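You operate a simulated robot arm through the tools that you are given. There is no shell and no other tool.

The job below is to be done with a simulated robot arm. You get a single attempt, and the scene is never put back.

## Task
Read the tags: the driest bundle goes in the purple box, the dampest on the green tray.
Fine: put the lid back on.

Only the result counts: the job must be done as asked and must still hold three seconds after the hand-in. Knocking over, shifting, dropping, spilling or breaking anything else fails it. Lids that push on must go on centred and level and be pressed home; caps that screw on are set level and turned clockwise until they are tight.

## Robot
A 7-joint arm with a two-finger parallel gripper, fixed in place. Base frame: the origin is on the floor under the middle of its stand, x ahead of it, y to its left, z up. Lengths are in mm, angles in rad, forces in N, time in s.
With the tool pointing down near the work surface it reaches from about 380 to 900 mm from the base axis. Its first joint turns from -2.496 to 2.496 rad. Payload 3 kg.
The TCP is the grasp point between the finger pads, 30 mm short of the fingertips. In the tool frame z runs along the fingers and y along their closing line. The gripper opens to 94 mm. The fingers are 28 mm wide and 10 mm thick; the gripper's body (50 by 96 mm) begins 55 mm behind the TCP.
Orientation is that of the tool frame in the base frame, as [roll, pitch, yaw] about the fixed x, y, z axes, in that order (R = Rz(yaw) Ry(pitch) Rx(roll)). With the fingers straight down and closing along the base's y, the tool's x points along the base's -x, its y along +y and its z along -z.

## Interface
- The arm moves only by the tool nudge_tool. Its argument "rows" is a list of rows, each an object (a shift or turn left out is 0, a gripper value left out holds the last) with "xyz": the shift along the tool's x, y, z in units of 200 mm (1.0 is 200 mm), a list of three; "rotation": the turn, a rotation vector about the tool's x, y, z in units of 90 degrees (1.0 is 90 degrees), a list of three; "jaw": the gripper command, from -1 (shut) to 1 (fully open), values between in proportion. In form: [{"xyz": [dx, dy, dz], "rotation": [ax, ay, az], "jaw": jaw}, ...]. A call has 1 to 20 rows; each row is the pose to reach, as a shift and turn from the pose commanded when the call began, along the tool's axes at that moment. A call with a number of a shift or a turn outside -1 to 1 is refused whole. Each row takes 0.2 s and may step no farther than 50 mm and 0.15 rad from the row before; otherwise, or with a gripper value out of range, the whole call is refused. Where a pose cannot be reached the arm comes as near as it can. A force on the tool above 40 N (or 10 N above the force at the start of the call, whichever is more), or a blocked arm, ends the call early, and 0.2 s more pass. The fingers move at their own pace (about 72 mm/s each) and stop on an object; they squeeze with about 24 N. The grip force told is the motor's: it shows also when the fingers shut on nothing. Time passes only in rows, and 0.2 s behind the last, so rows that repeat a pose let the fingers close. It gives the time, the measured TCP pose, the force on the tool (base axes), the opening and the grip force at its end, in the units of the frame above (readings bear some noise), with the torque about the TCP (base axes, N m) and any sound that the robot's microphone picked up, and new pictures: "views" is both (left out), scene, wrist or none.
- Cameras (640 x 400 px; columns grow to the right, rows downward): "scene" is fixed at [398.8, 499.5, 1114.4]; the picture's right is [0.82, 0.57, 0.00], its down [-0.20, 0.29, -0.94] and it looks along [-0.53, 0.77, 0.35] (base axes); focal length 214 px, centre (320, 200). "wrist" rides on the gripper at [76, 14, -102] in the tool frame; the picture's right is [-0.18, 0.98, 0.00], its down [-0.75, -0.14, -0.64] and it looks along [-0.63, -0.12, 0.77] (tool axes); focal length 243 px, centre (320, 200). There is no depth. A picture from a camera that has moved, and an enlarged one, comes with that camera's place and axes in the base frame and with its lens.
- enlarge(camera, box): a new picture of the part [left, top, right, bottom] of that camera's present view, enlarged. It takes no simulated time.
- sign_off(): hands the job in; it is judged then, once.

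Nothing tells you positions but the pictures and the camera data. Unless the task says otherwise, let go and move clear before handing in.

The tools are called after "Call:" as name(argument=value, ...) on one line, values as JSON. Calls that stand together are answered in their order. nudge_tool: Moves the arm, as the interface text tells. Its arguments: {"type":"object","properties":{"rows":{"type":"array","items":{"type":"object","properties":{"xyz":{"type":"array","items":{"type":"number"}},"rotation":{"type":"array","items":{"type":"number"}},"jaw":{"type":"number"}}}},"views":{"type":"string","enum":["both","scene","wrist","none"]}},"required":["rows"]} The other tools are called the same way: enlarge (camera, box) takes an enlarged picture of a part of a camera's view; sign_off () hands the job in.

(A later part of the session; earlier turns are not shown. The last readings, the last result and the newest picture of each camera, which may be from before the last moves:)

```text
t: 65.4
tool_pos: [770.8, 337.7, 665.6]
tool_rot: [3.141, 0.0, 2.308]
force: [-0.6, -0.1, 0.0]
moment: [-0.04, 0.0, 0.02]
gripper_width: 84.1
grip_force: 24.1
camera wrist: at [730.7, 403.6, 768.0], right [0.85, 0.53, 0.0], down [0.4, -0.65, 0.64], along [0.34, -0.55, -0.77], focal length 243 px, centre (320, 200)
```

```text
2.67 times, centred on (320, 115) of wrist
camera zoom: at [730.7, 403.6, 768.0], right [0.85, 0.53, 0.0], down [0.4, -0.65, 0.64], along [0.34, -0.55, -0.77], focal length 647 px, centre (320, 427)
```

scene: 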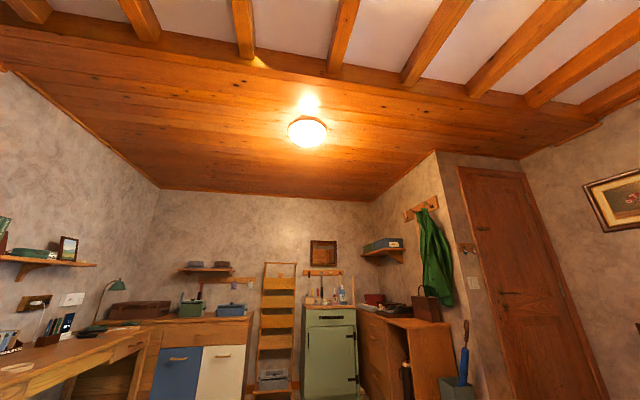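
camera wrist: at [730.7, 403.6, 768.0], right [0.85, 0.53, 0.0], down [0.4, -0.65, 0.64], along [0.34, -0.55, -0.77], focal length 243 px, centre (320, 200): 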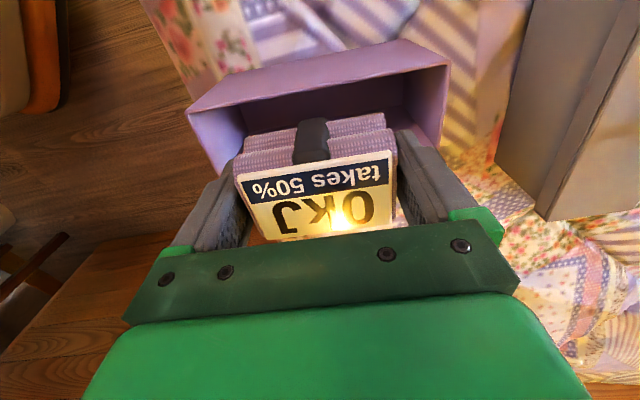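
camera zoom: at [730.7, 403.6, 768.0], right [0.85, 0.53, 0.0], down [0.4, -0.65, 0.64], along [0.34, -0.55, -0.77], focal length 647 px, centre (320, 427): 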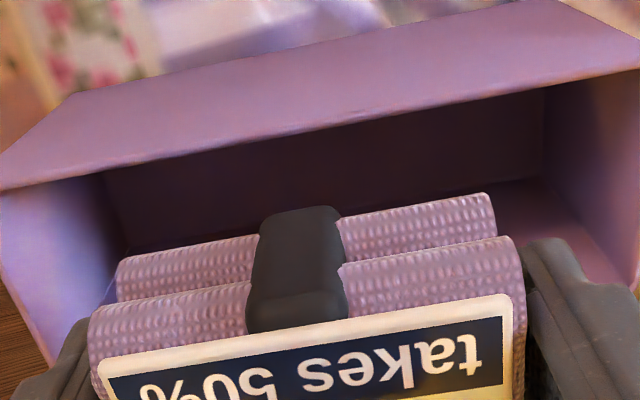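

The estimated gaps at the rim are about 1.2 mm and 1.9 mm, so the bundle is nearly centred. I'll lower it in small steps and watch the forces as it enters.

Call:
nudge_tool(rows=[{"xyz": [-0.0015, 0, 0.04]}, {"xyz": [-0.0015, 0, 0.07]}, {"xyz": [-0.0015, 0, 0.09]}], views="wrist")

```text
t: 66.2
tool_pos: [770.9, 336.1, 647.7]
tool_rot: [-3.141, -0.001, 2.309]
force: [-0.3, -0.5, -0.7]
moment: [0.02, -0.01, -0.01]
gripper_width: 83.8
grip_force: 24.2
camera wrist: at [730.3, 403.3, 750.0], right [0.85, 0.53, 0.0], down [0.4, -0.65, 0.64], along [0.34, -0.55, -0.77], focal length 243 px, centre (320, 200)
```

wrist: 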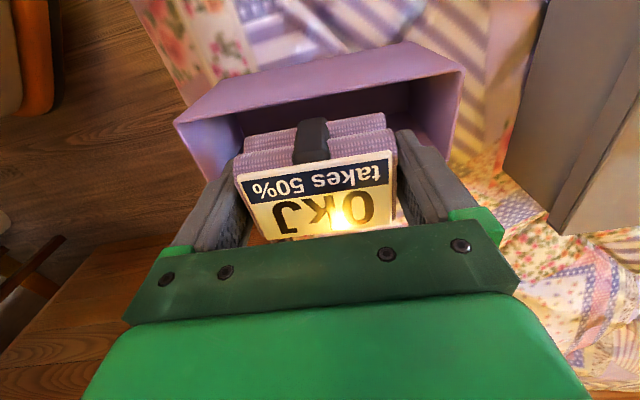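

Call:
enlarge(camera="wrist", box=[160, 40, 480, 240])

Call:
nudge_tool(rows=[{"xyz": [0, 0, 0.02]}, {"xyz": [0, 0, 0.04]}, {"xyz": [0, 0, 0.05]}], views="wrist")

```text
2.00 times, centred on (320, 140) of wrist
camera zoom: at [730.3, 403.3, 750.0], right [0.85, 0.53, 0.0], down [0.4, -0.65, 0.64], along [0.34, -0.55, -0.77], focal length 485 px, centre (320, 320)
```

zoom: 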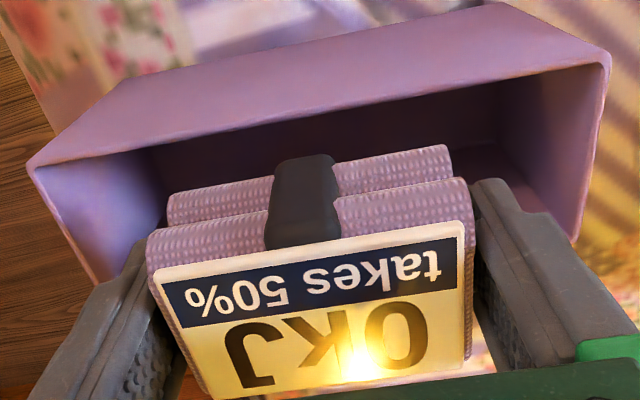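

```text
t: 67.0
tool_pos: [771.0, 336.3, 639.1]
tool_rot: [-3.141, 0.0, 2.31]
force: [0.5, -0.3, -0.2]
moment: [0.0, 0.01, 0.0]
gripper_width: 83.7
grip_force: 24.1
camera wrist: at [730.4, 403.0, 739.8], right [0.85, 0.52, 0.0], down [0.4, -0.65, 0.64], along [0.34, -0.55, -0.77], focal length 243 px, centre (320, 200)
```

wrist: 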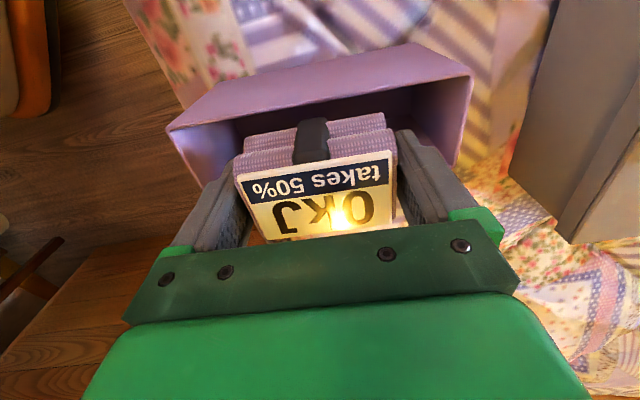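

No contact forces yet. I'll continue downward in small steps.

Call:
nudge_tool(rows=[{"xyz": [0, 0, 0.02]}, {"xyz": [0, 0, 0.04]}, {"xyz": [0, 0, 0.06]}, {"xyz": [0, 0, 0.07]}], views="wrist")

Call:
enlarge(camera="wrist", box=[160, 40, 480, 240])

```text
t: 68.0
tool_pos: [770.6, 336.1, 623.4]
tool_rot: [3.141, -0.001, 2.308]
force: [0.6, 1.1, 0.3]
moment: [0.01, 0.0, 0.01]
gripper_width: 84.0
grip_force: 24.0
camera wrist: at [730.0, 403.4, 725.6], right [0.85, 0.53, 0.0], down [0.4, -0.65, 0.64], along [0.34, -0.55, -0.77], focal length 243 px, centre (320, 200)
```

wrist: 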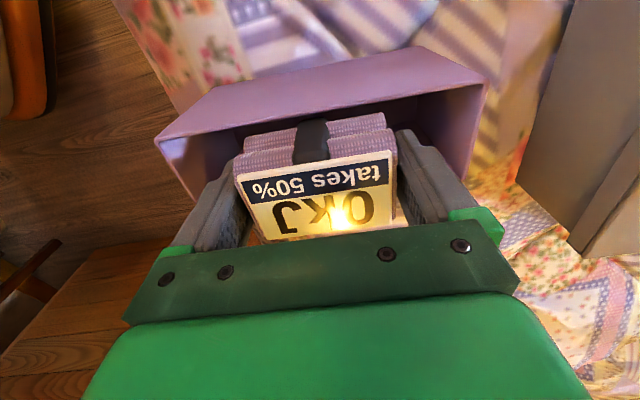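

```text
2.00 times, centred on (320, 140) of wrist
camera zoom: at [730.0, 403.4, 725.6], right [0.85, 0.53, 0.0], down [0.4, -0.65, 0.64], along [0.34, -0.55, -0.77], focal length 485 px, centre (320, 320)
```

zoom: 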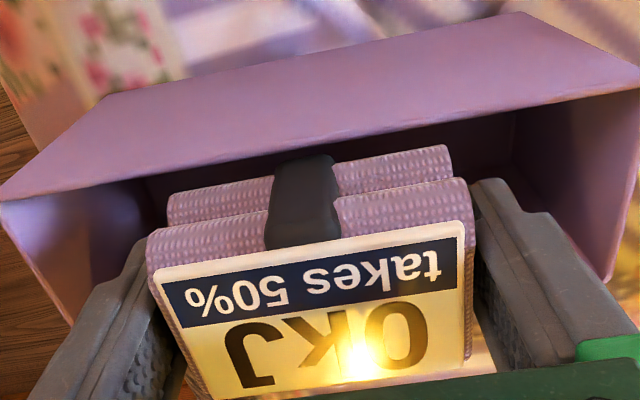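

The bundle's lower part is now inside the box without contact. I'll continue down.

Call:
nudge_tool(rows=[{"xyz": [0, 0, 0.03]}, {"xyz": [0, 0, 0.06]}, {"xyz": [0, 0, 0.09]}, {"xyz": [0, 0, 0.12]}], views="wrist")

Call:
enlarge(camera="wrist", box=[160, 40, 480, 240])

```text
t: 69.0
tool_pos: [771.3, 336.5, 600.3]
tool_rot: [-3.14, 0.001, 2.309]
force: [0.1, 0.0, -0.3]
moment: [-0.02, -0.01, 0.01]
gripper_width: 83.9
grip_force: 23.6
camera wrist: at [730.5, 403.2, 701.4], right [0.85, 0.53, 0.0], down [0.4, -0.65, 0.64], along [0.34, -0.55, -0.77], focal length 243 px, centre (320, 200)
```

wrist: 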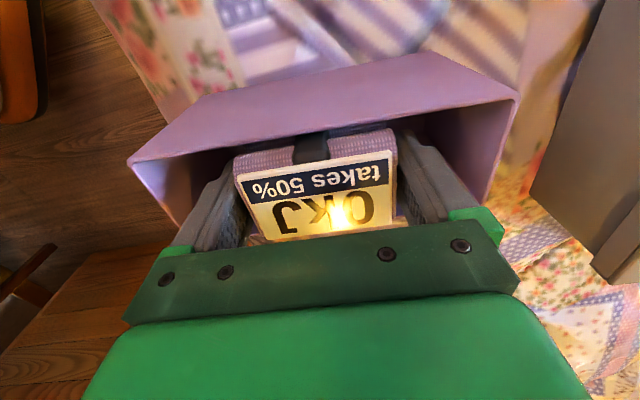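

```text
2.00 times, centred on (320, 140) of wrist
camera zoom: at [730.5, 403.2, 701.4], right [0.85, 0.53, 0.0], down [0.4, -0.65, 0.64], along [0.34, -0.55, -0.77], focal length 485 px, centre (320, 320)
```

zoom: 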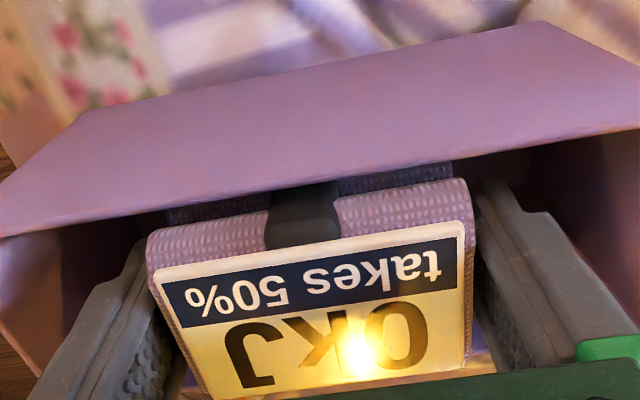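

It's sliding in cleanly. I'll continue to near the floor.

Call:
nudge_tool(rows=[{"xyz": [0, 0, 0.03]}, {"xyz": [0, 0, 0.06]}, {"xyz": [0, 0, 0.09]}, {"xyz": [0, 0, 0.12]}, {"xyz": [0, 0, 0.14]}], views="wrist")

```text
t: 70.2
tool_pos: [770.9, 336.9, 569.8]
tool_rot: [3.141, 0.0, 2.308]
force: [-0.7, -0.5, -1.5]
moment: [0.03, -0.02, -0.02]
gripper_width: 83.7
grip_force: 24.3
camera wrist: at [730.8, 404.0, 673.3], right [0.85, 0.53, 0.0], down [0.4, -0.65, 0.64], along [0.34, -0.55, -0.77], focal length 243 px, centre (320, 200)
```

wrist: 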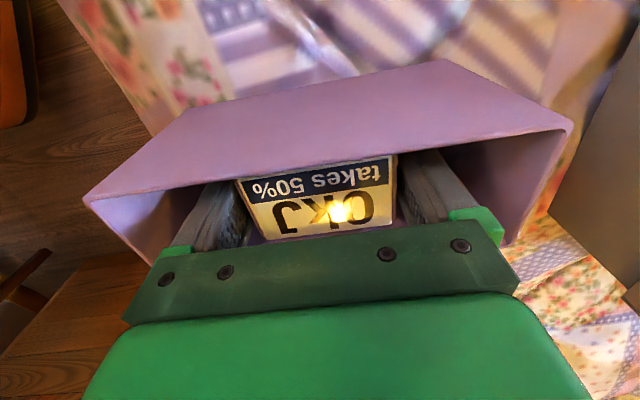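

Call:
nudge_tool(rows=[{"xyz": [0, 0, 0.015]}, {"xyz": [0, 0, 0.03]}, {"xyz": [0, 0, 0.04]}], views="none")

Call:
nudge_tool(rows=[{"xyz": [0, 0, 0.01]}, {"xyz": [0, 0, 0.02]}], views="none")

```text
t: 71.0
tool_pos: [771.0, 338.2, 563.4]
tool_rot: [-3.141, -0.001, 2.308]
force: [-0.7, -0.4, -1.3]
moment: [-0.01, -0.03, 0.03]
gripper_width: 84.0
grip_force: 23.5
```

```text
t: 71.6
tool_pos: [771.3, 337.5, 560.2]
tool_rot: [3.141, 0.0, 2.308]
force: [0.2, -0.1, -1.1]
moment: [0.02, 0.02, -0.02]
gripper_width: 83.9
grip_force: 23.2
```

Call:
nudge_tool(rows=[{"xyz": [0, 0, 0.01]}, {"xyz": [0, 0, 0.02]}], views="none")

Call:
nudge_tool(rows=[{"xyz": [0, 0, 0.01]}, {"xyz": [0, 0, 0.015]}], views="wrist")

```text
t: 72.2
tool_pos: [771.4, 336.4, 556.4]
tool_rot: [3.142, 0.001, 2.309]
force: [0.3, 0.0, -1.2]
moment: [-0.05, 0.02, 0.02]
gripper_width: 83.4
grip_force: 23.9
```

```text
t: 72.8
tool_pos: [770.3, 338.0, 552.8]
tool_rot: [3.14, 0.0, 2.31]
force: [0.6, 0.2, -0.1]
moment: [0.01, 0.0, 0.01]
gripper_width: 83.9
grip_force: 24.4
camera wrist: at [730.1, 404.3, 654.9], right [0.85, 0.53, 0.0], down [0.4, -0.65, 0.64], along [0.34, -0.55, -0.77], focal length 243 px, centre (320, 200)
```

wrist: 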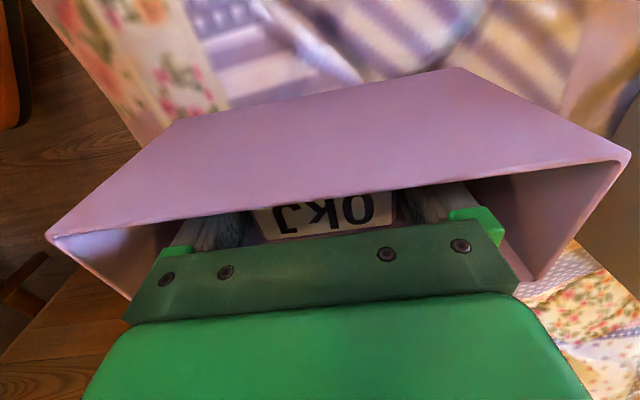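

Call:
nudge_tool(rows=[{"xyz": [0, 0, 0.01]}, {"xyz": [0, 0, 0.015]}], views="none")

Call:
nudge_tool(rows=[{"xyz": [0, 0, 0.008]}, {"xyz": [0, 0, 0.012]}], views="none")

```text
t: 73.4
tool_pos: [769.2, 337.6, 549.8]
tool_rot: [-3.141, 0.001, 2.308]
force: [-0.3, -0.2, -0.7]
moment: [0.01, 0.01, 0.01]
gripper_width: 83.9
grip_force: 23.6
```

```text
t: 74.0
tool_pos: [770.7, 338.1, 546.5]
tool_rot: [-3.141, 0.0, 2.309]
force: [0.5, 0.9, -1.6]
moment: [0.0, 0.0, 0.0]
gripper_width: 83.8
grip_force: 24.3
```

Call:
nudge_tool(rows=[{"xyz": [0, 0, 0.007]}, {"xyz": [0, 0, 0.012]}], views="none")

Call:
enlarge(camera="wrist", box=[40, 140, 640, 400])

```text
t: 74.6
tool_pos: [771.0, 337.7, 544.2]
tool_rot: [-3.141, 0.001, 2.31]
force: [0.0, -0.7, -1.0]
moment: [0.02, 0.01, 0.0]
gripper_width: 83.9
grip_force: 24.4
```

```text
1.07 times, centred on (340, 270) of wrist (not enlarged: the box is as wide or as high as the picture)
camera zoom: at [730.3, 403.6, 647.0], right [0.85, 0.52, 0.0], down [0.4, -0.65, 0.64], along [0.34, -0.55, -0.77], focal length 259 px, centre (299, 125)
```

zoom: 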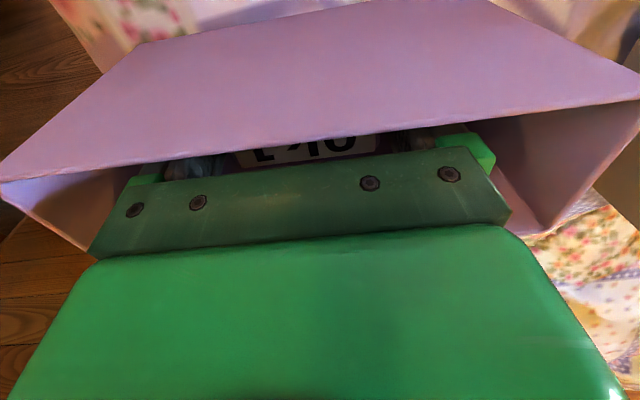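

There is still no floor contact. The gripper body is narrower than the opening, so I'll go a few mm more.

Call:
nudge_tool(rows=[{"xyz": [0, 0, 0.007]}, {"xyz": [0, 0, 0.012]}], views="none")

Call:
nudge_tool(rows=[{"xyz": [0, 0, 0.007]}, {"xyz": [0, 0, 0.012]}], views="none")

```text
t: 75.2
tool_pos: [769.2, 336.6, 542.4]
tool_rot: [3.14, -0.001, 2.31]
force: [-0.2, -0.1, -1.0]
moment: [-0.02, -0.01, 0.04]
gripper_width: 83.7
grip_force: 23.8
```

```text
t: 75.8
tool_pos: [769.5, 336.3, 540.8]
tool_rot: [-3.141, -0.001, 2.307]
force: [-1.4, -2.0, 5.1]
moment: [0.06, -0.22, -0.09]
gripper_width: 83.9
grip_force: 23.8
```

The bundle has touched the floor (about 5 N upward). I'll release it.

Call:
nudge_tool(rows=[{"jaw": 0.85}, {"jaw": 0.9}, {"jaw": 1}, {"jaw": 1}], views="none")

Call:
nudge_tool(rows=[{"xyz": [0, 0, -0.04], "jaw": 1}, {"xyz": [0, 0, -0.1], "jaw": 1}, {"xyz": [0, 0, -0.2], "jaw": 1}], views="wrist")

```text
t: 76.8
tool_pos: [771.5, 337.0, 539.5]
tool_rot: [-3.141, -0.001, 2.309]
force: [0.8, -0.1, 4.7]
moment: [-0.07, -0.08, -0.02]
gripper_width: 94.0
grip_force: 0.1
```

```text
t: 77.6
tool_pos: [770.9, 337.4, 578.2]
tool_rot: [-3.141, -0.001, 2.31]
force: [0.5, -0.4, -0.1]
moment: [0.04, 0.02, 0.0]
gripper_width: 94.0
grip_force: 0.1
camera wrist: at [730.6, 403.3, 680.4], right [0.85, 0.53, 0.0], down [0.4, -0.65, 0.64], along [0.34, -0.55, -0.77], focal length 243 px, centre (320, 200)
```

wrist: 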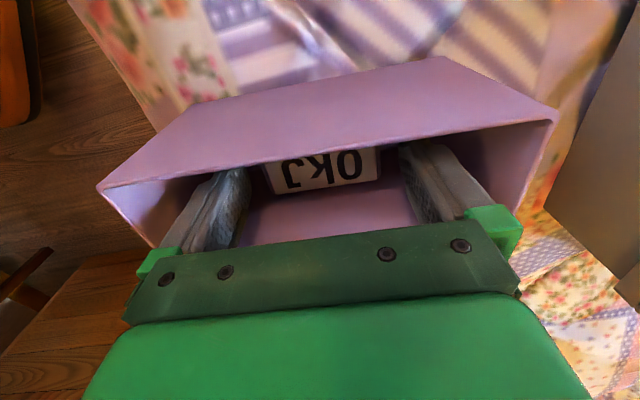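

The bundle stays in the box. I'll rise clear and check the box.

Call:
nudge_tool(rows=[{"xyz": [0, 0, -0.15]}, {"xyz": [0, 0, -0.3]}, {"xyz": [0, 0, -0.5]}, {"xyz": [0, 0, -0.7]}, {"xyz": [0, 0, -0.8]}], views="wrist")

Call:
enlarge(camera="wrist", box=[200, 20, 440, 170])

```text
t: 78.8
tool_pos: [769.8, 336.7, 741.1]
tool_rot: [3.141, 0.001, 2.309]
force: [0.4, 0.4, -0.4]
moment: [0.0, -0.01, -0.03]
gripper_width: 94.0
grip_force: 0.0
camera wrist: at [730.4, 404.2, 843.4], right [0.85, 0.53, 0.0], down [0.4, -0.65, 0.64], along [0.34, -0.55, -0.77], focal length 243 px, centre (320, 200)
```

wrist: 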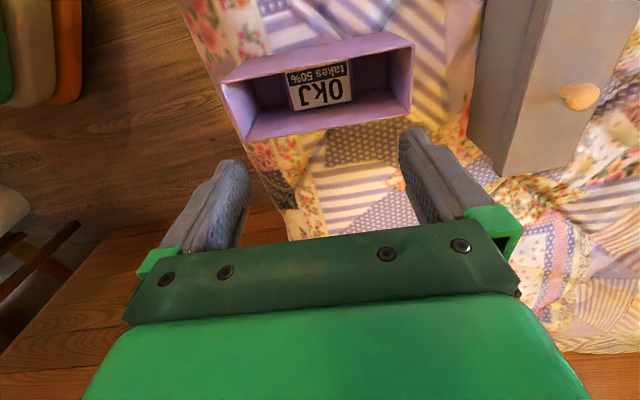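

```text
2.67 times, centred on (320, 95) of wrist
camera zoom: at [730.4, 404.2, 843.4], right [0.85, 0.53, 0.0], down [0.4, -0.65, 0.64], along [0.34, -0.55, -0.77], focal length 647 px, centre (320, 480)
```

zoom: 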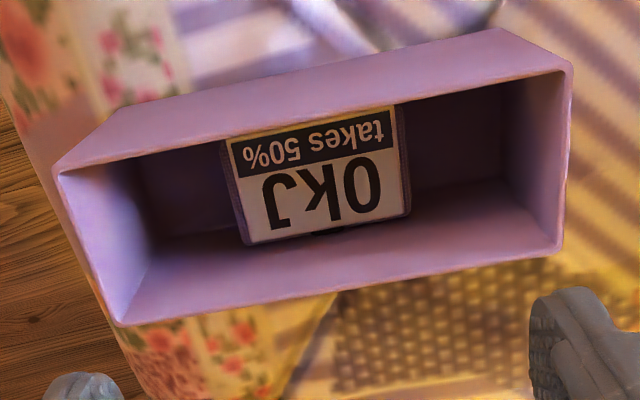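

The 0kJ bundle sits flat inside the box. Before refitting the lid I want a precise estimate of the box position, so I'll zoom tightly on its rim corners.

Call:
enlarge(camera="wrist", box=[200, 60, 280, 110])

Call:
enlarge(camera="wrist", box=[370, 20, 450, 70])

Call:
enlarge(camera="wrist", box=[370, 90, 450, 140])

Call:
enlarge(camera="wrist", box=[210, 110, 290, 160])

```text
8.00 times, centred on (240, 85) of wrist
camera zoom: at [730.4, 404.2, 843.4], right [0.85, 0.53, 0.0], down [0.4, -0.65, 0.64], along [0.34, -0.55, -0.77], focal length 1941 px, centre (960, 1120)
```

zoom: 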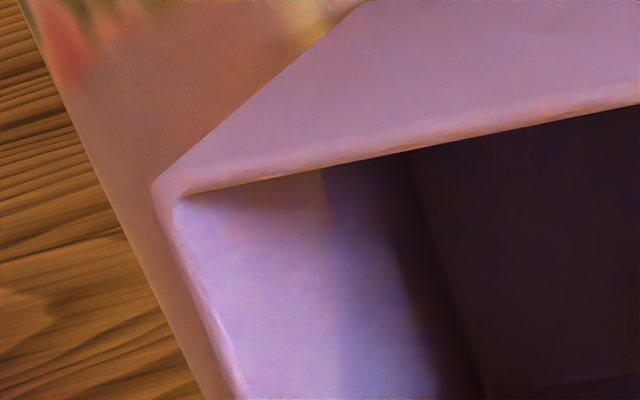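

```text
8.00 times, centred on (410, 45) of wrist
camera zoom: at [730.4, 404.2, 843.4], right [0.85, 0.53, 0.0], down [0.4, -0.65, 0.64], along [0.34, -0.55, -0.77], focal length 1941 px, centre (-400, 1440)
```

zoom: 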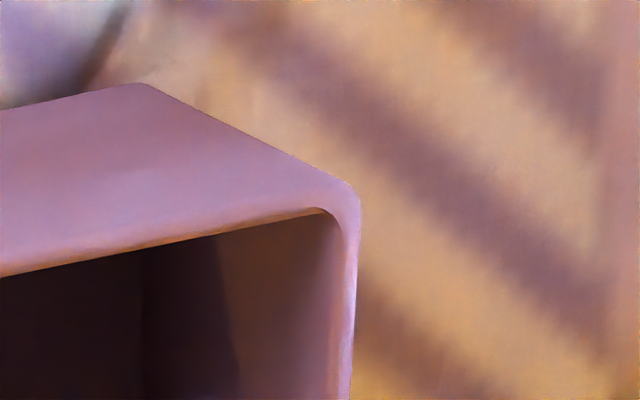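

```text
8.00 times, centred on (410, 115) of wrist
camera zoom: at [730.4, 404.2, 843.4], right [0.85, 0.53, 0.0], down [0.4, -0.65, 0.64], along [0.34, -0.55, -0.77], focal length 1941 px, centre (-400, 880)
```

zoom: 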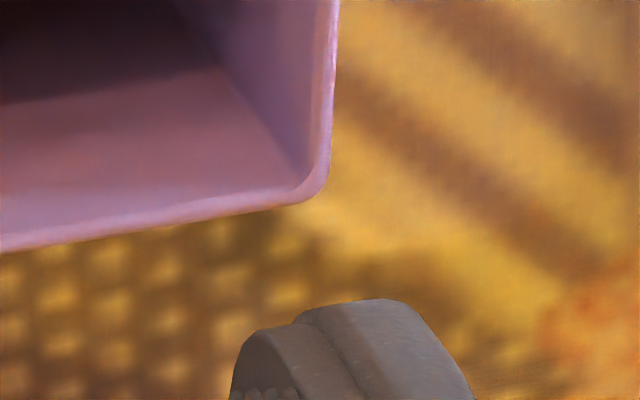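

```text
8.00 times, centred on (250, 135) of wrist
camera zoom: at [730.4, 404.2, 843.4], right [0.85, 0.53, 0.0], down [0.4, -0.65, 0.64], along [0.34, -0.55, -0.77], focal length 1941 px, centre (880, 720)
```

zoom: 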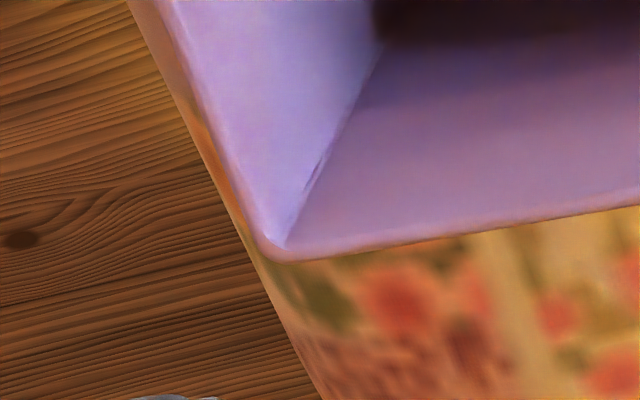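

The box rim measures about 62×178 mm, centred close to my current axis. I'll now take the equivalent view over the parked lid, which calibrates out camera errors between lid and box.

Call:
nudge_tool(rows=[{"xyz": [0.2, -0.02, 0]}, {"xyz": [0.4, -0.04, 0]}, {"xyz": [0.6, -0.055, 0]}, {"xyz": [0.818, -0.075, 0]}, {"xyz": [0.818, -0.075, 0.15]}, {"xyz": [0.818, -0.075, 0.35]}, {"xyz": [0.818, -0.075, 0.5095]}, {"xyz": [0.818, -0.075, 0.5095]}], views="wrist")

```text
t: 80.6
tool_pos: [648.6, 447.2, 640.1]
tool_rot: [-3.141, 0.0, 2.308]
force: [0.0, -0.3, -0.9]
moment: [0.0, 0.02, 0.02]
gripper_width: 94.1
grip_force: 0.0
camera wrist: at [608.7, 513.7, 742.0], right [0.85, 0.52, 0.0], down [0.4, -0.65, 0.64], along [0.34, -0.55, -0.77], focal length 243 px, centre (320, 200)
```

wrist: 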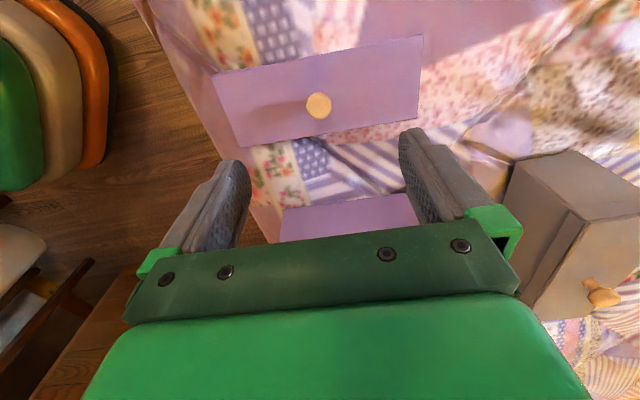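

Call:
enlarge(camera="wrist", box=[190, 50, 270, 100])

Call:
enlarge(camera="wrist", box=[380, 10, 460, 60])

Call:
enlarge(camera="wrist", box=[370, 90, 450, 140])

Call:
enlarge(camera="wrist", box=[210, 110, 290, 160])

Call:
enlarge(camera="wrist", box=[280, 80, 360, 130])

```text
8.00 times, centred on (230, 75) of wrist
camera zoom: at [608.7, 513.7, 742.0], right [0.85, 0.52, 0.0], down [0.4, -0.65, 0.64], along [0.34, -0.55, -0.77], focal length 1941 px, centre (1040, 1200)
```

zoom: 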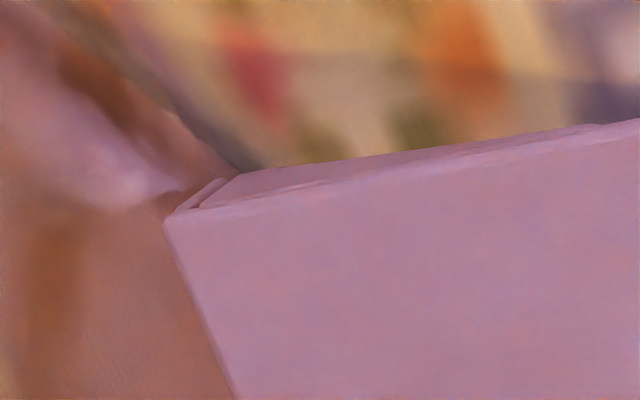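

```text
8.00 times, centred on (420, 35) of wrist
camera zoom: at [608.7, 513.7, 742.0], right [0.85, 0.52, 0.0], down [0.4, -0.65, 0.64], along [0.34, -0.55, -0.77], focal length 1941 px, centre (-480, 1520)
```

zoom: 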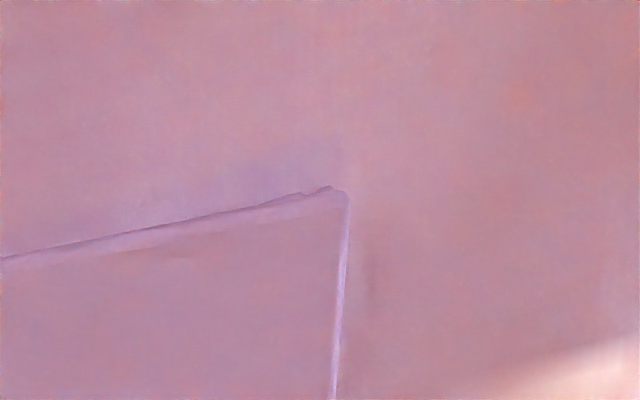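

```text
8.00 times, centred on (410, 115) of wrist
camera zoom: at [608.7, 513.7, 742.0], right [0.85, 0.52, 0.0], down [0.4, -0.65, 0.64], along [0.34, -0.55, -0.77], focal length 1941 px, centre (-400, 880)
```

zoom: 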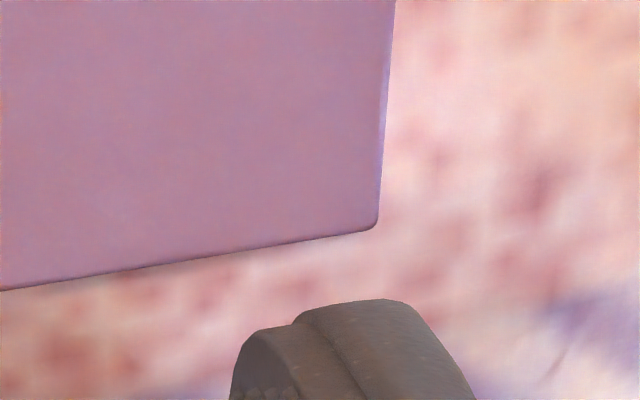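

```text
8.00 times, centred on (250, 135) of wrist
camera zoom: at [608.7, 513.7, 742.0], right [0.85, 0.52, 0.0], down [0.4, -0.65, 0.64], along [0.34, -0.55, -0.77], focal length 1941 px, centre (880, 720)
```

zoom: 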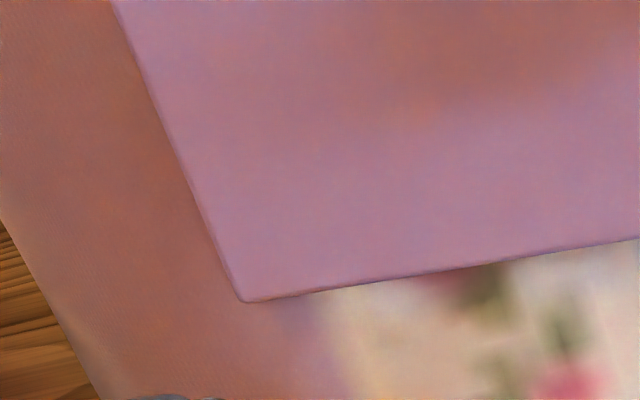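

```text
8.00 times, centred on (320, 105) of wrist
camera zoom: at [608.7, 513.7, 742.0], right [0.85, 0.52, 0.0], down [0.4, -0.65, 0.64], along [0.34, -0.55, -0.77], focal length 1941 px, centre (320, 960)
```

zoom: 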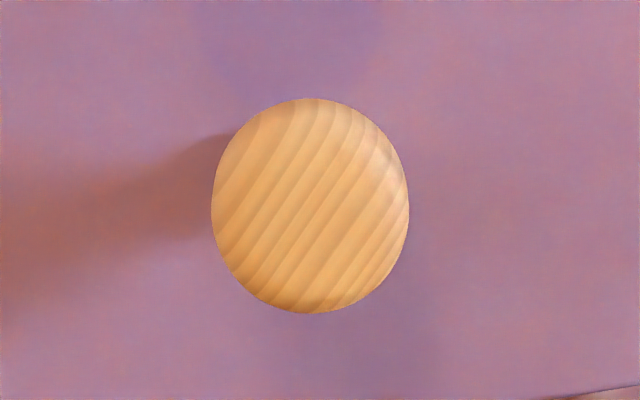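

The lid (72×188 mm) and the box (62×178 mm) are parallel. The lid's pick pose was about 1.3 mm off the box centre across its width, so I'll correct for that when placing it. Now I'll turn back to the pick orientation directly above the parked lid.

Call:
nudge_tool(rows=[{"xyz": [0.0135, 0.0058, 0], "rotation": [0, 0, -0.09], "jaw": 0.2}, {"xyz": [0.0135, 0.0058, 0], "rotation": [0, 0, -0.18]}, {"xyz": [0.0135, 0.0058, 0], "rotation": [0, 0, -0.27]}, {"xyz": [0.0135, 0.0058, 0], "rotation": [0, 0, -0.36]}, {"xyz": [0.0135, 0.0058, 0], "rotation": [0, 0, -0.45]}, {"xyz": [0.0135, 0.0058, 0], "rotation": [0, 0, -0.54]}, {"xyz": [0.0135, 0.0058, 0], "rotation": [0, 0, -0.63]}, {"xyz": [0.0135, 0.0058, 0], "rotation": [0, 0, -0.72]}, {"xyz": [0.0135, 0.0058, 0], "rotation": [0, 0, -0.81]}, {"xyz": [0.0135, 0.0058, 0], "rotation": [0, 0, -0.9]}, {"xyz": [0.0135, 0.0058, 0], "rotation": [0, 0, -0.9996]}, {"xyz": [0.0135, 0.0058, 0], "rotation": [0, 0, -0.9996]}], views="wrist")

```text
refused: row 11 steps farther than a row can; nothing moved
```

One rotation step was slightly too large, so the call was refused. I'll resend with even steps.

Call:
nudge_tool(rows=[{"xyz": [0.0135, 0.0058, 0], "rotation": [0, 0, -0.09], "jaw": 0.2}, {"xyz": [0.0135, 0.0058, 0], "rotation": [0, 0, -0.18]}, {"xyz": [0.0135, 0.0058, 0], "rotation": [0, 0, -0.27]}, {"xyz": [0.0135, 0.0058, 0], "rotation": [0, 0, -0.36]}, {"xyz": [0.0135, 0.0058, 0], "rotation": [0, 0, -0.45]}, {"xyz": [0.0135, 0.0058, 0], "rotation": [0, 0, -0.54]}, {"xyz": [0.0135, 0.0058, 0], "rotation": [0, 0, -0.63]}, {"xyz": [0.0135, 0.0058, 0], "rotation": [0, 0, -0.72]}, {"xyz": [0.0135, 0.0058, 0], "rotation": [0, 0, -0.81]}, {"xyz": [0.0135, 0.0058, 0], "rotation": [0, 0, -0.9]}, {"xyz": [0.0135, 0.0058, 0], "rotation": [0, 0, -0.98]}, {"xyz": [0.0135, 0.0058, 0], "rotation": [0, 0, -0.9996]}, {"xyz": [0.0135, 0.0058, 0], "rotation": [0, 0, -0.9996]}], views="wrist")

```text
t: 83.4
tool_pos: [648.5, 450.8, 638.6]
tool_rot: [3.141, 0.002, -2.404]
force: [-0.2, -0.2, 0.0]
moment: [-0.02, 0.02, -0.02]
gripper_width: 56.3
grip_force: 0.1
camera wrist: at [582.9, 410.0, 740.3], right [-0.53, 0.85, 0.0], down [0.65, 0.4, 0.64], along [0.55, 0.34, -0.77], focal length 243 px, centre (320, 200)
```

wrist: 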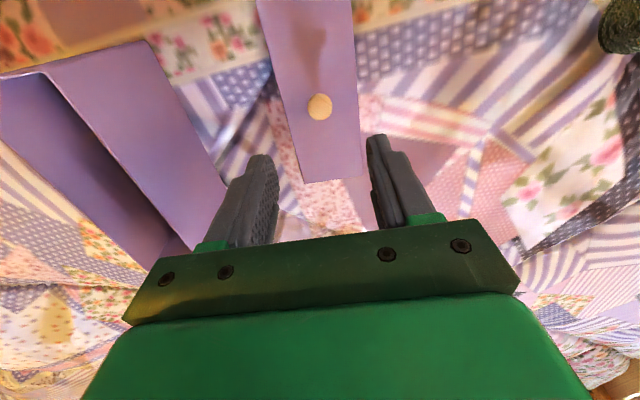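

The pose matches the parked pick pose. I'll descend exactly to the earlier grip height.

Call:
nudge_tool(rows=[{"xyz": [0, 0, 0.15]}, {"xyz": [0, 0, 0.3]}, {"xyz": [0, 0, 0.42]}, {"xyz": [0, 0, 0.48]}, {"xyz": [0, 0, 0.5075]}, {"xyz": [0, 0, 0.5075]}], views="wrist")

```text
t: 84.8
tool_pos: [648.5, 448.9, 536.6]
tool_rot: [3.14, 0.0, -2.406]
force: [0.0, 0.3, 0.6]
moment: [0.01, 0.0, -0.03]
gripper_width: 56.5
grip_force: 0.0
camera wrist: at [583.2, 409.7, 637.9], right [-0.52, 0.85, 0.0], down [0.65, 0.4, 0.64], along [0.55, 0.34, -0.77], focal length 243 px, centre (320, 200)
```

wrist: 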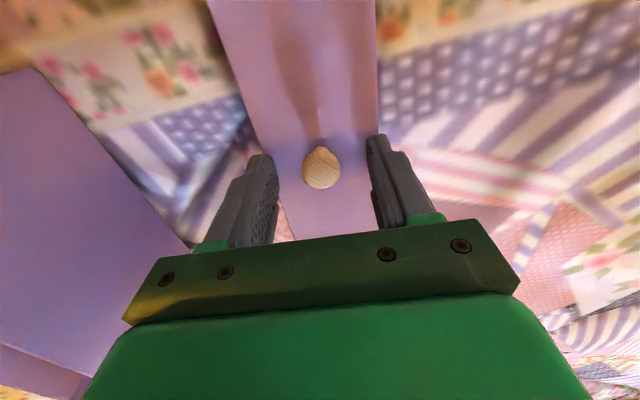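

The knob appears in the same place as before. I'll close on it.

Call:
nudge_tool(rows=[{"jaw": -0.2}, {"jaw": -0.5}, {"jaw": -1}, {"jaw": -1}, {"jaw": -1}], views="wrist")

Call:
enlarge(camera="wrist", box=[240, 120, 400, 240])

```text
t: 86.0
tool_pos: [649.1, 449.2, 537.1]
tool_rot: [3.14, 0.0, -2.405]
force: [1.7, -0.3, 0.6]
moment: [-0.01, -0.01, 0.0]
gripper_width: 20.1
grip_force: 24.2
camera wrist: at [583.1, 409.7, 638.0], right [-0.52, 0.85, 0.0], down [0.65, 0.4, 0.64], along [0.55, 0.34, -0.77], focal length 243 px, centre (320, 200)
```

wrist: 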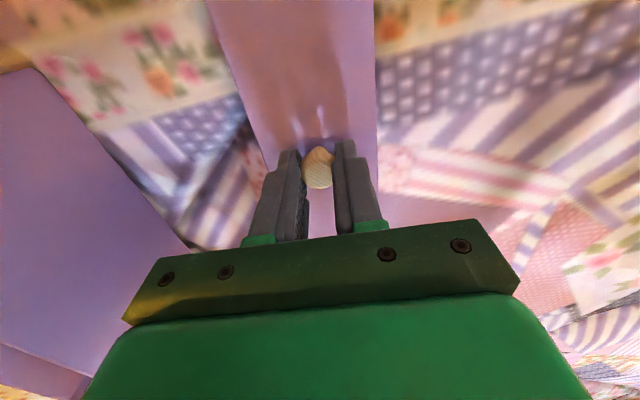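

```text
3.33 times, centred on (320, 180) of wrist
camera zoom: at [583.1, 409.7, 638.0], right [-0.52, 0.85, 0.0], down [0.65, 0.4, 0.64], along [0.55, 0.34, -0.77], focal length 809 px, centre (320, 267)
```

zoom: 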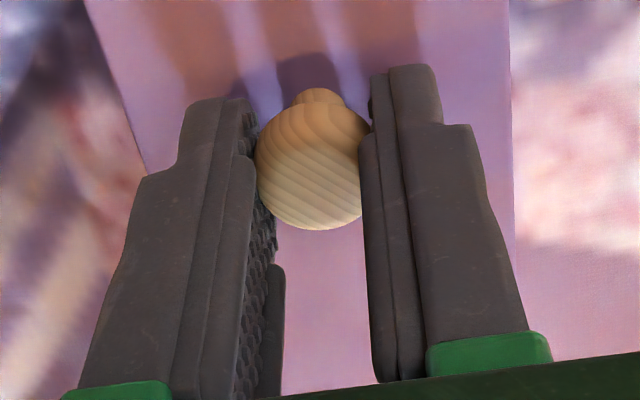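

The knob is gripped again at the same width. I'll lift and check that the lid hangs level.

Call:
nudge_tool(rows=[{"xyz": [0, 0, -0.02]}, {"xyz": [0, 0, -0.08]}, {"xyz": [0, 0, -0.2]}, {"xyz": [0, 0, -0.4]}, {"xyz": [0, 0, -0.6]}, {"xyz": [0, 0, -0.8]}, {"xyz": [0, 0, -0.9]}], views="wrist")

Call:
enlarge(camera="wrist", box=[180, 0, 440, 200])

```text
t: 87.6
tool_pos: [650.3, 450.3, 718.2]
tool_rot: [3.141, -0.001, -2.403]
force: [0.2, 0.1, -0.9]
moment: [0.01, 0.03, 0.0]
gripper_width: 20.2
grip_force: 24.1
camera wrist: at [584.2, 410.7, 820.0], right [-0.52, 0.85, 0.0], down [0.65, 0.4, 0.64], along [0.55, 0.34, -0.77], focal length 243 px, centre (320, 200)
```

wrist: 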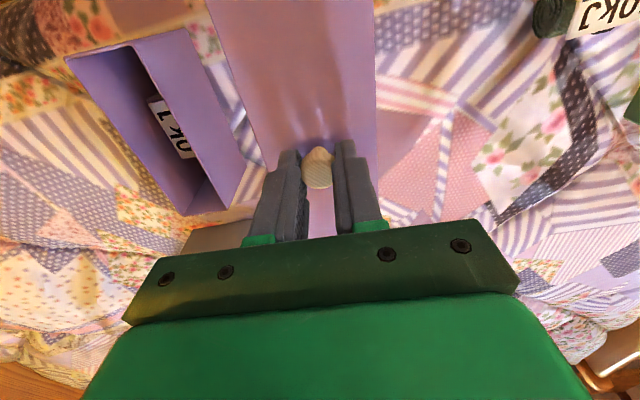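

```text
2.00 times, centred on (310, 100) of wrist
camera zoom: at [584.2, 410.7, 820.0], right [-0.52, 0.85, 0.0], down [0.65, 0.4, 0.64], along [0.55, 0.34, -0.77], focal length 485 px, centre (340, 400)
```

zoom: 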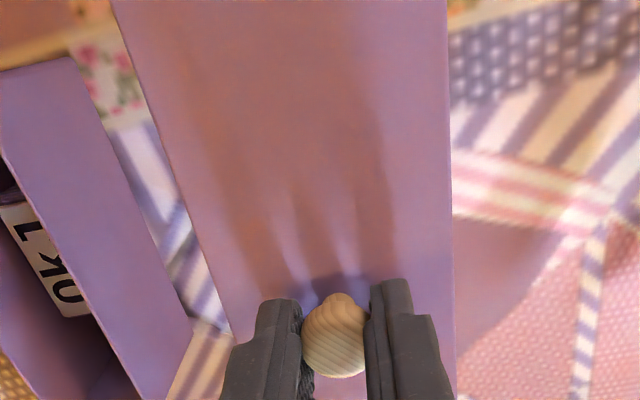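

The lid hangs nearly level. I'll carry it back over the box to the corrected placing position.

Call:
nudge_tool(rows=[{"xyz": [-0.01, -0.1, 0]}, {"xyz": [-0.025, -0.3, 0]}, {"xyz": [-0.045, -0.5, 0]}, {"xyz": [-0.06, -0.7, 0]}, {"xyz": [-0.073, -0.826, 0]}, {"xyz": [-0.073, -0.826, 0]}], views="wrist")

Call:
enlarge(camera="wrist", box=[180, 0, 440, 200])

```text
t: 89.0
tool_pos: [771.7, 337.7, 716.7]
tool_rot: [3.139, 0.0, -2.405]
force: [0.0, 0.7, -1.4]
moment: [0.01, 0.03, -0.03]
gripper_width: 20.4
grip_force: 23.8
camera wrist: at [706.1, 298.2, 819.6], right [-0.52, 0.85, 0.0], down [0.65, 0.4, 0.64], along [0.55, 0.34, -0.77], focal length 243 px, centre (320, 200)
```

wrist: 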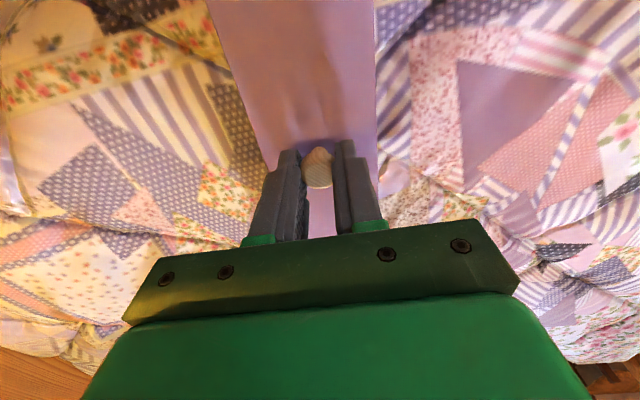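

```text
2.00 times, centred on (310, 100) of wrist
camera zoom: at [706.1, 298.2, 819.6], right [-0.52, 0.85, 0.0], down [0.65, 0.4, 0.64], along [0.55, 0.34, -0.77], focal length 485 px, centre (340, 400)
```

zoom: 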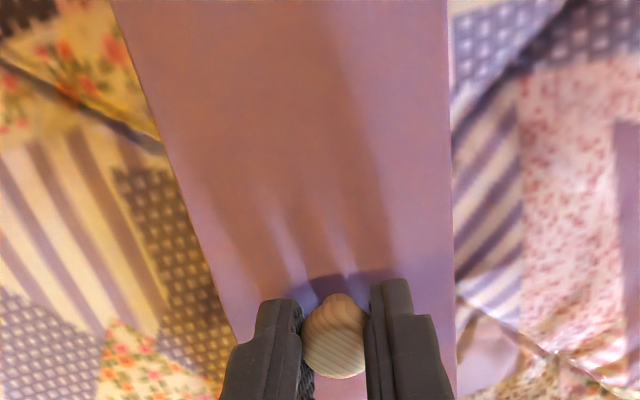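

The lid is over the box. I'll lower to just above the rim, then go in small steps with force checks.

Call:
nudge_tool(rows=[{"xyz": [0, 0, 0.1]}, {"xyz": [0, 0, 0.2]}, {"xyz": [0, 0, 0.27]}, {"xyz": [0, 0, 0.3]}], views="wrist")

Call:
nudge_tool(rows=[{"xyz": [0, 0, 0.01]}, {"xyz": [0, 0, 0.02]}], views="none")

```text
t: 90.0
tool_pos: [770.6, 336.5, 658.9]
tool_rot: [-3.14, 0.0, -2.406]
force: [-0.3, 0.7, -0.2]
moment: [0.0, -0.01, 0.03]
gripper_width: 20.6
grip_force: 23.6
camera wrist: at [705.1, 297.4, 759.7], right [-0.52, 0.85, 0.0], down [0.65, 0.4, 0.64], along [0.55, 0.34, -0.77], focal length 243 px, centre (320, 200)
```

wrist: 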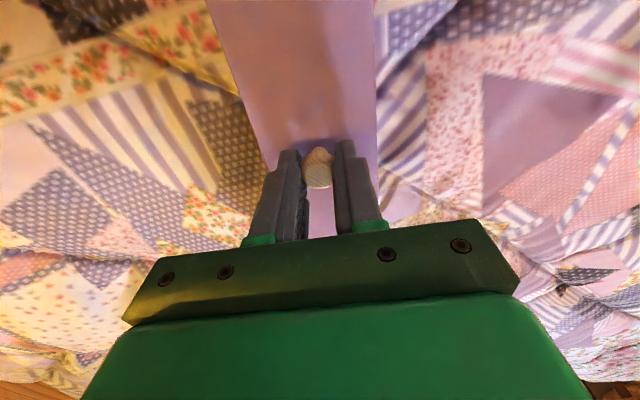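

```text
t: 90.6
tool_pos: [771.0, 337.9, 653.9]
tool_rot: [-3.14, 0.001, -2.406]
force: [0.2, 0.0, -0.1]
moment: [0.0, -0.01, -0.02]
gripper_width: 20.6
grip_force: 23.7
```

Call:
nudge_tool(rows=[{"xyz": [0, 0, 0.005]}, {"xyz": [0, 0, 0.01]}], views="none")

Call:
nudge_tool(rows=[{"xyz": [0, 0, 0.005]}, {"xyz": [0, 0, 0.01]}], views="none")

Call:
nudge_tool(rows=[{"xyz": [0, 0, 0.005]}, {"xyz": [0, 0, 0.01]}], views="none")

```text
t: 91.2
tool_pos: [771.2, 337.0, 650.5]
tool_rot: [3.141, 0.0, -2.405]
force: [1.2, -0.2, -0.6]
moment: [0.0, 0.01, 0.02]
gripper_width: 20.0
grip_force: 23.8
```

```text
t: 91.8
tool_pos: [770.8, 338.3, 647.5]
tool_rot: [-3.14, 0.0, -2.406]
force: [-0.4, 0.0, -0.4]
moment: [-0.01, 0.02, 0.01]
gripper_width: 20.3
grip_force: 23.6
```

```text
t: 92.4
tool_pos: [770.9, 338.9, 646.9]
tool_rot: [3.141, 0.0, -2.406]
force: [-0.1, 0.2, -0.3]
moment: [-0.02, -0.02, -0.03]
gripper_width: 20.3
grip_force: 24.2
```

There is no contact down to z≈647. I'll keep stepping.

Call:
nudge_tool(rows=[{"xyz": [0, 0, 0.005]}, {"xyz": [0, 0, 0.01]}], views="none")

Call:
nudge_tool(rows=[{"xyz": [0, 0, 0.005]}, {"xyz": [0, 0, 0.01]}], views="none")

Call:
nudge_tool(rows=[{"xyz": [0, 0, 0.005]}, {"xyz": [0, 0, 0.01]}], views="wrist")

```text
t: 93.0
tool_pos: [770.9, 338.2, 645.1]
tool_rot: [3.141, 0.001, -2.405]
force: [0.1, 0.4, -0.5]
moment: [0.02, -0.02, 0.0]
gripper_width: 20.2
grip_force: 24.2
```

```text
t: 93.6
tool_pos: [771.1, 338.5, 642.3]
tool_rot: [-3.142, -0.002, -2.404]
force: [-0.6, 0.4, 0.0]
moment: [0.0, 0.0, 0.03]
gripper_width: 20.4
grip_force: 24.0
```

```text
t: 94.2
tool_pos: [771.7, 337.8, 640.7]
tool_rot: [3.141, 0.0, -2.405]
force: [-0.4, 0.2, 0.1]
moment: [-0.01, -0.05, -0.01]
gripper_width: 20.4
grip_force: 23.9
camera wrist: at [705.2, 297.7, 742.8], right [-0.52, 0.85, 0.0], down [0.65, 0.4, 0.64], along [0.55, 0.34, -0.77], focal length 243 px, centre (320, 200)
```

wrist: 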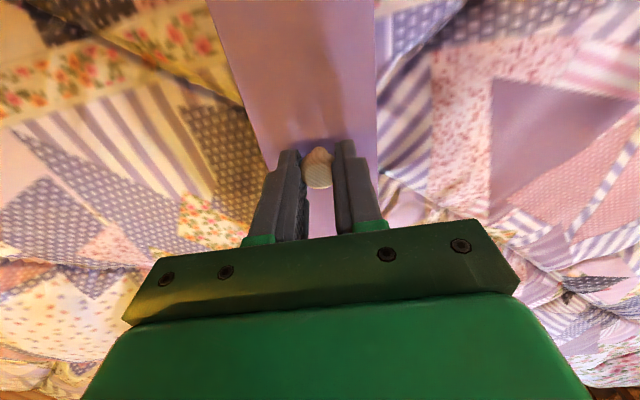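

Call:
nudge_tool(rows=[{"xyz": [0, 0, 0.005]}, {"xyz": [0, 0, 0.01]}], views="none")

Call:
nudge_tool(rows=[{"xyz": [0, 0, 0.005]}, {"xyz": [0, 0, 0.01]}], views="none")

```text
t: 94.8
tool_pos: [771.8, 337.9, 637.7]
tool_rot: [3.141, -0.001, -2.404]
force: [0.2, -0.3, -0.8]
moment: [0.02, 0.01, -0.01]
gripper_width: 20.2
grip_force: 23.9
```

```text
t: 95.4
tool_pos: [771.3, 338.5, 636.2]
tool_rot: [3.141, 0.0, -2.405]
force: [0.4, -1.2, -0.5]
moment: [0.0, -0.01, -0.01]
gripper_width: 20.2
grip_force: 24.0
```

Call:
nudge_tool(rows=[{"xyz": [0, 0, 0.005]}, {"xyz": [0, 0, 0.01]}], views="none")

Call:
nudge_tool(rows=[{"xyz": [0, 0, 0.005]}, {"xyz": [0, 0, 0.01]}], views="wrist")

```text
t: 96.0
tool_pos: [771.5, 339.2, 635.6]
tool_rot: [3.141, 0.003, -2.402]
force: [-8.1, 0.0, 27.9]
moment: [0.01, 0.18, 0.03]
gripper_width: 20.3
grip_force: 23.5
heard: snap
```

```text
t: 96.7
tool_pos: [772.0, 339.8, 633.8]
tool_rot: [-3.142, 0.001, -2.404]
force: [-6.8, -2.8, 15.4]
moment: [-0.07, 0.17, 0.02]
gripper_width: 20.6
grip_force: 23.7
stopped in row 2: the force on the tool passed its limit at 41 N (the readings are from after the stop); the commanded pose is now the measured one
camera wrist: at [705.5, 299.0, 736.3], right [-0.52, 0.85, 0.0], down [0.65, 0.4, 0.64], along [0.55, 0.34, -0.77], focal length 243 px, centre (320, 200)
```

wrist: 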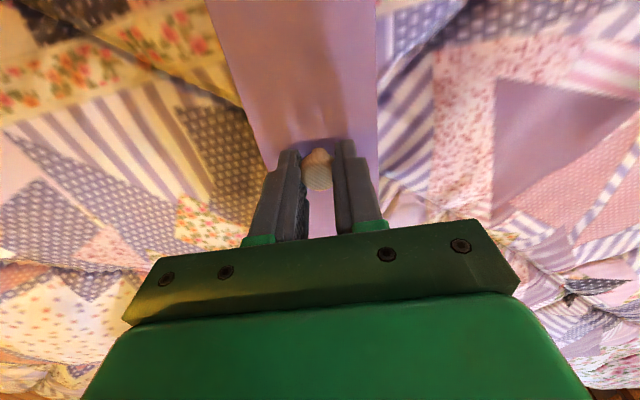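

I heard the "snap" as the lid went home with about 28 N, then firm resistance. I'll release the knob and inspect.

Call:
nudge_tool(rows=[{"jaw": -0.4}, {"jaw": -0.1}, {"jaw": 0.2}, {"jaw": 0.2}], views="wrist")

Call:
nudge_tool(rows=[{"xyz": [0, 0, -0.05]}, {"xyz": [0, 0, -0.2]}, {"xyz": [0, 0, -0.35]}, {"xyz": [0, 0, -0.5]}], views="wrist")

```text
t: 97.7
tool_pos: [771.7, 338.5, 634.4]
tool_rot: [-3.141, 0.001, -2.405]
force: [1.1, 0.5, 9.2]
moment: [-0.01, -0.05, 0.0]
gripper_width: 53.6
grip_force: 0.2
heard: snap
camera wrist: at [705.5, 299.0, 735.8], right [-0.52, 0.85, 0.0], down [0.65, 0.4, 0.64], along [0.55, 0.34, -0.77], focal length 243 px, centre (320, 200)
```

wrist: 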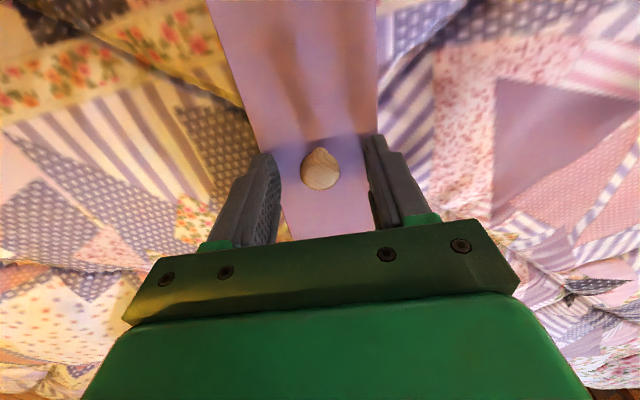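

```text
t: 98.7
tool_pos: [770.0, 338.3, 734.5]
tool_rot: [-3.141, 0.002, -2.405]
force: [0.5, -0.4, 1.0]
moment: [0.02, 0.03, -0.01]
gripper_width: 56.4
grip_force: 0.0
heard: snap
camera wrist: at [704.3, 298.6, 836.2], right [-0.52, 0.85, 0.0], down [0.65, 0.4, 0.64], along [0.55, 0.34, -0.77], focal length 243 px, centre (320, 200)
```

wrist: 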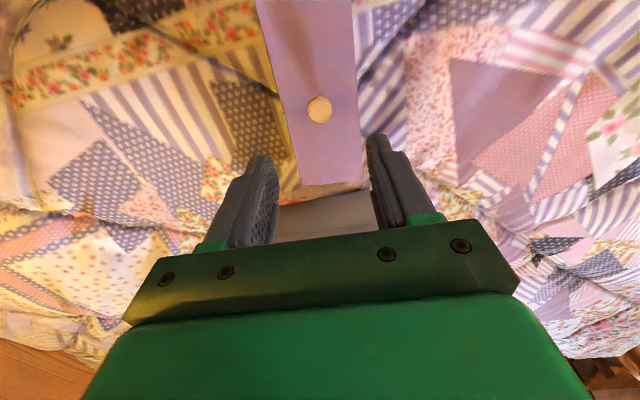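

I heard further snaps on release and on rising, so I must verify the lid is really seated and level. I'll zoom in on it.

Call:
enlarge(camera="wrist", box=[240, 0, 400, 200])

Call:
enlarge(camera="wrist", box=[280, 140, 380, 210])

```text
2.00 times, centred on (320, 100) of wrist
camera zoom: at [704.3, 298.6, 836.2], right [-0.52, 0.85, 0.0], down [0.65, 0.4, 0.64], along [0.55, 0.34, -0.77], focal length 485 px, centre (320, 400)
```

zoom: 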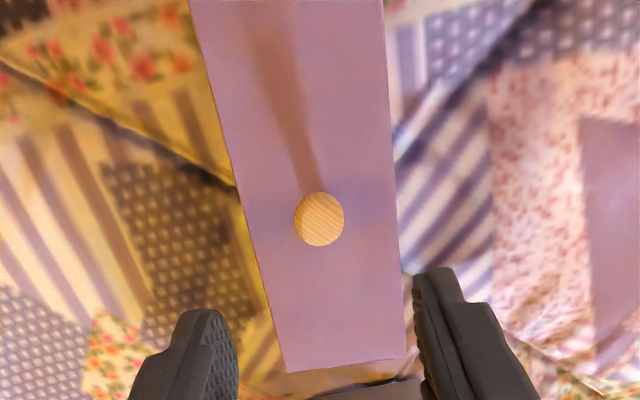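

```text
5.71 times, centred on (330, 175) of wrist
camera zoom: at [704.3, 298.6, 836.2], right [-0.52, 0.85, 0.0], down [0.65, 0.4, 0.64], along [0.55, 0.34, -0.77], focal length 1386 px, centre (263, 343)
```

zoom: 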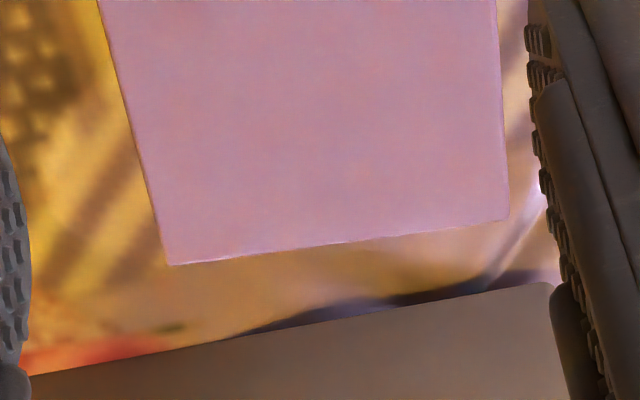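

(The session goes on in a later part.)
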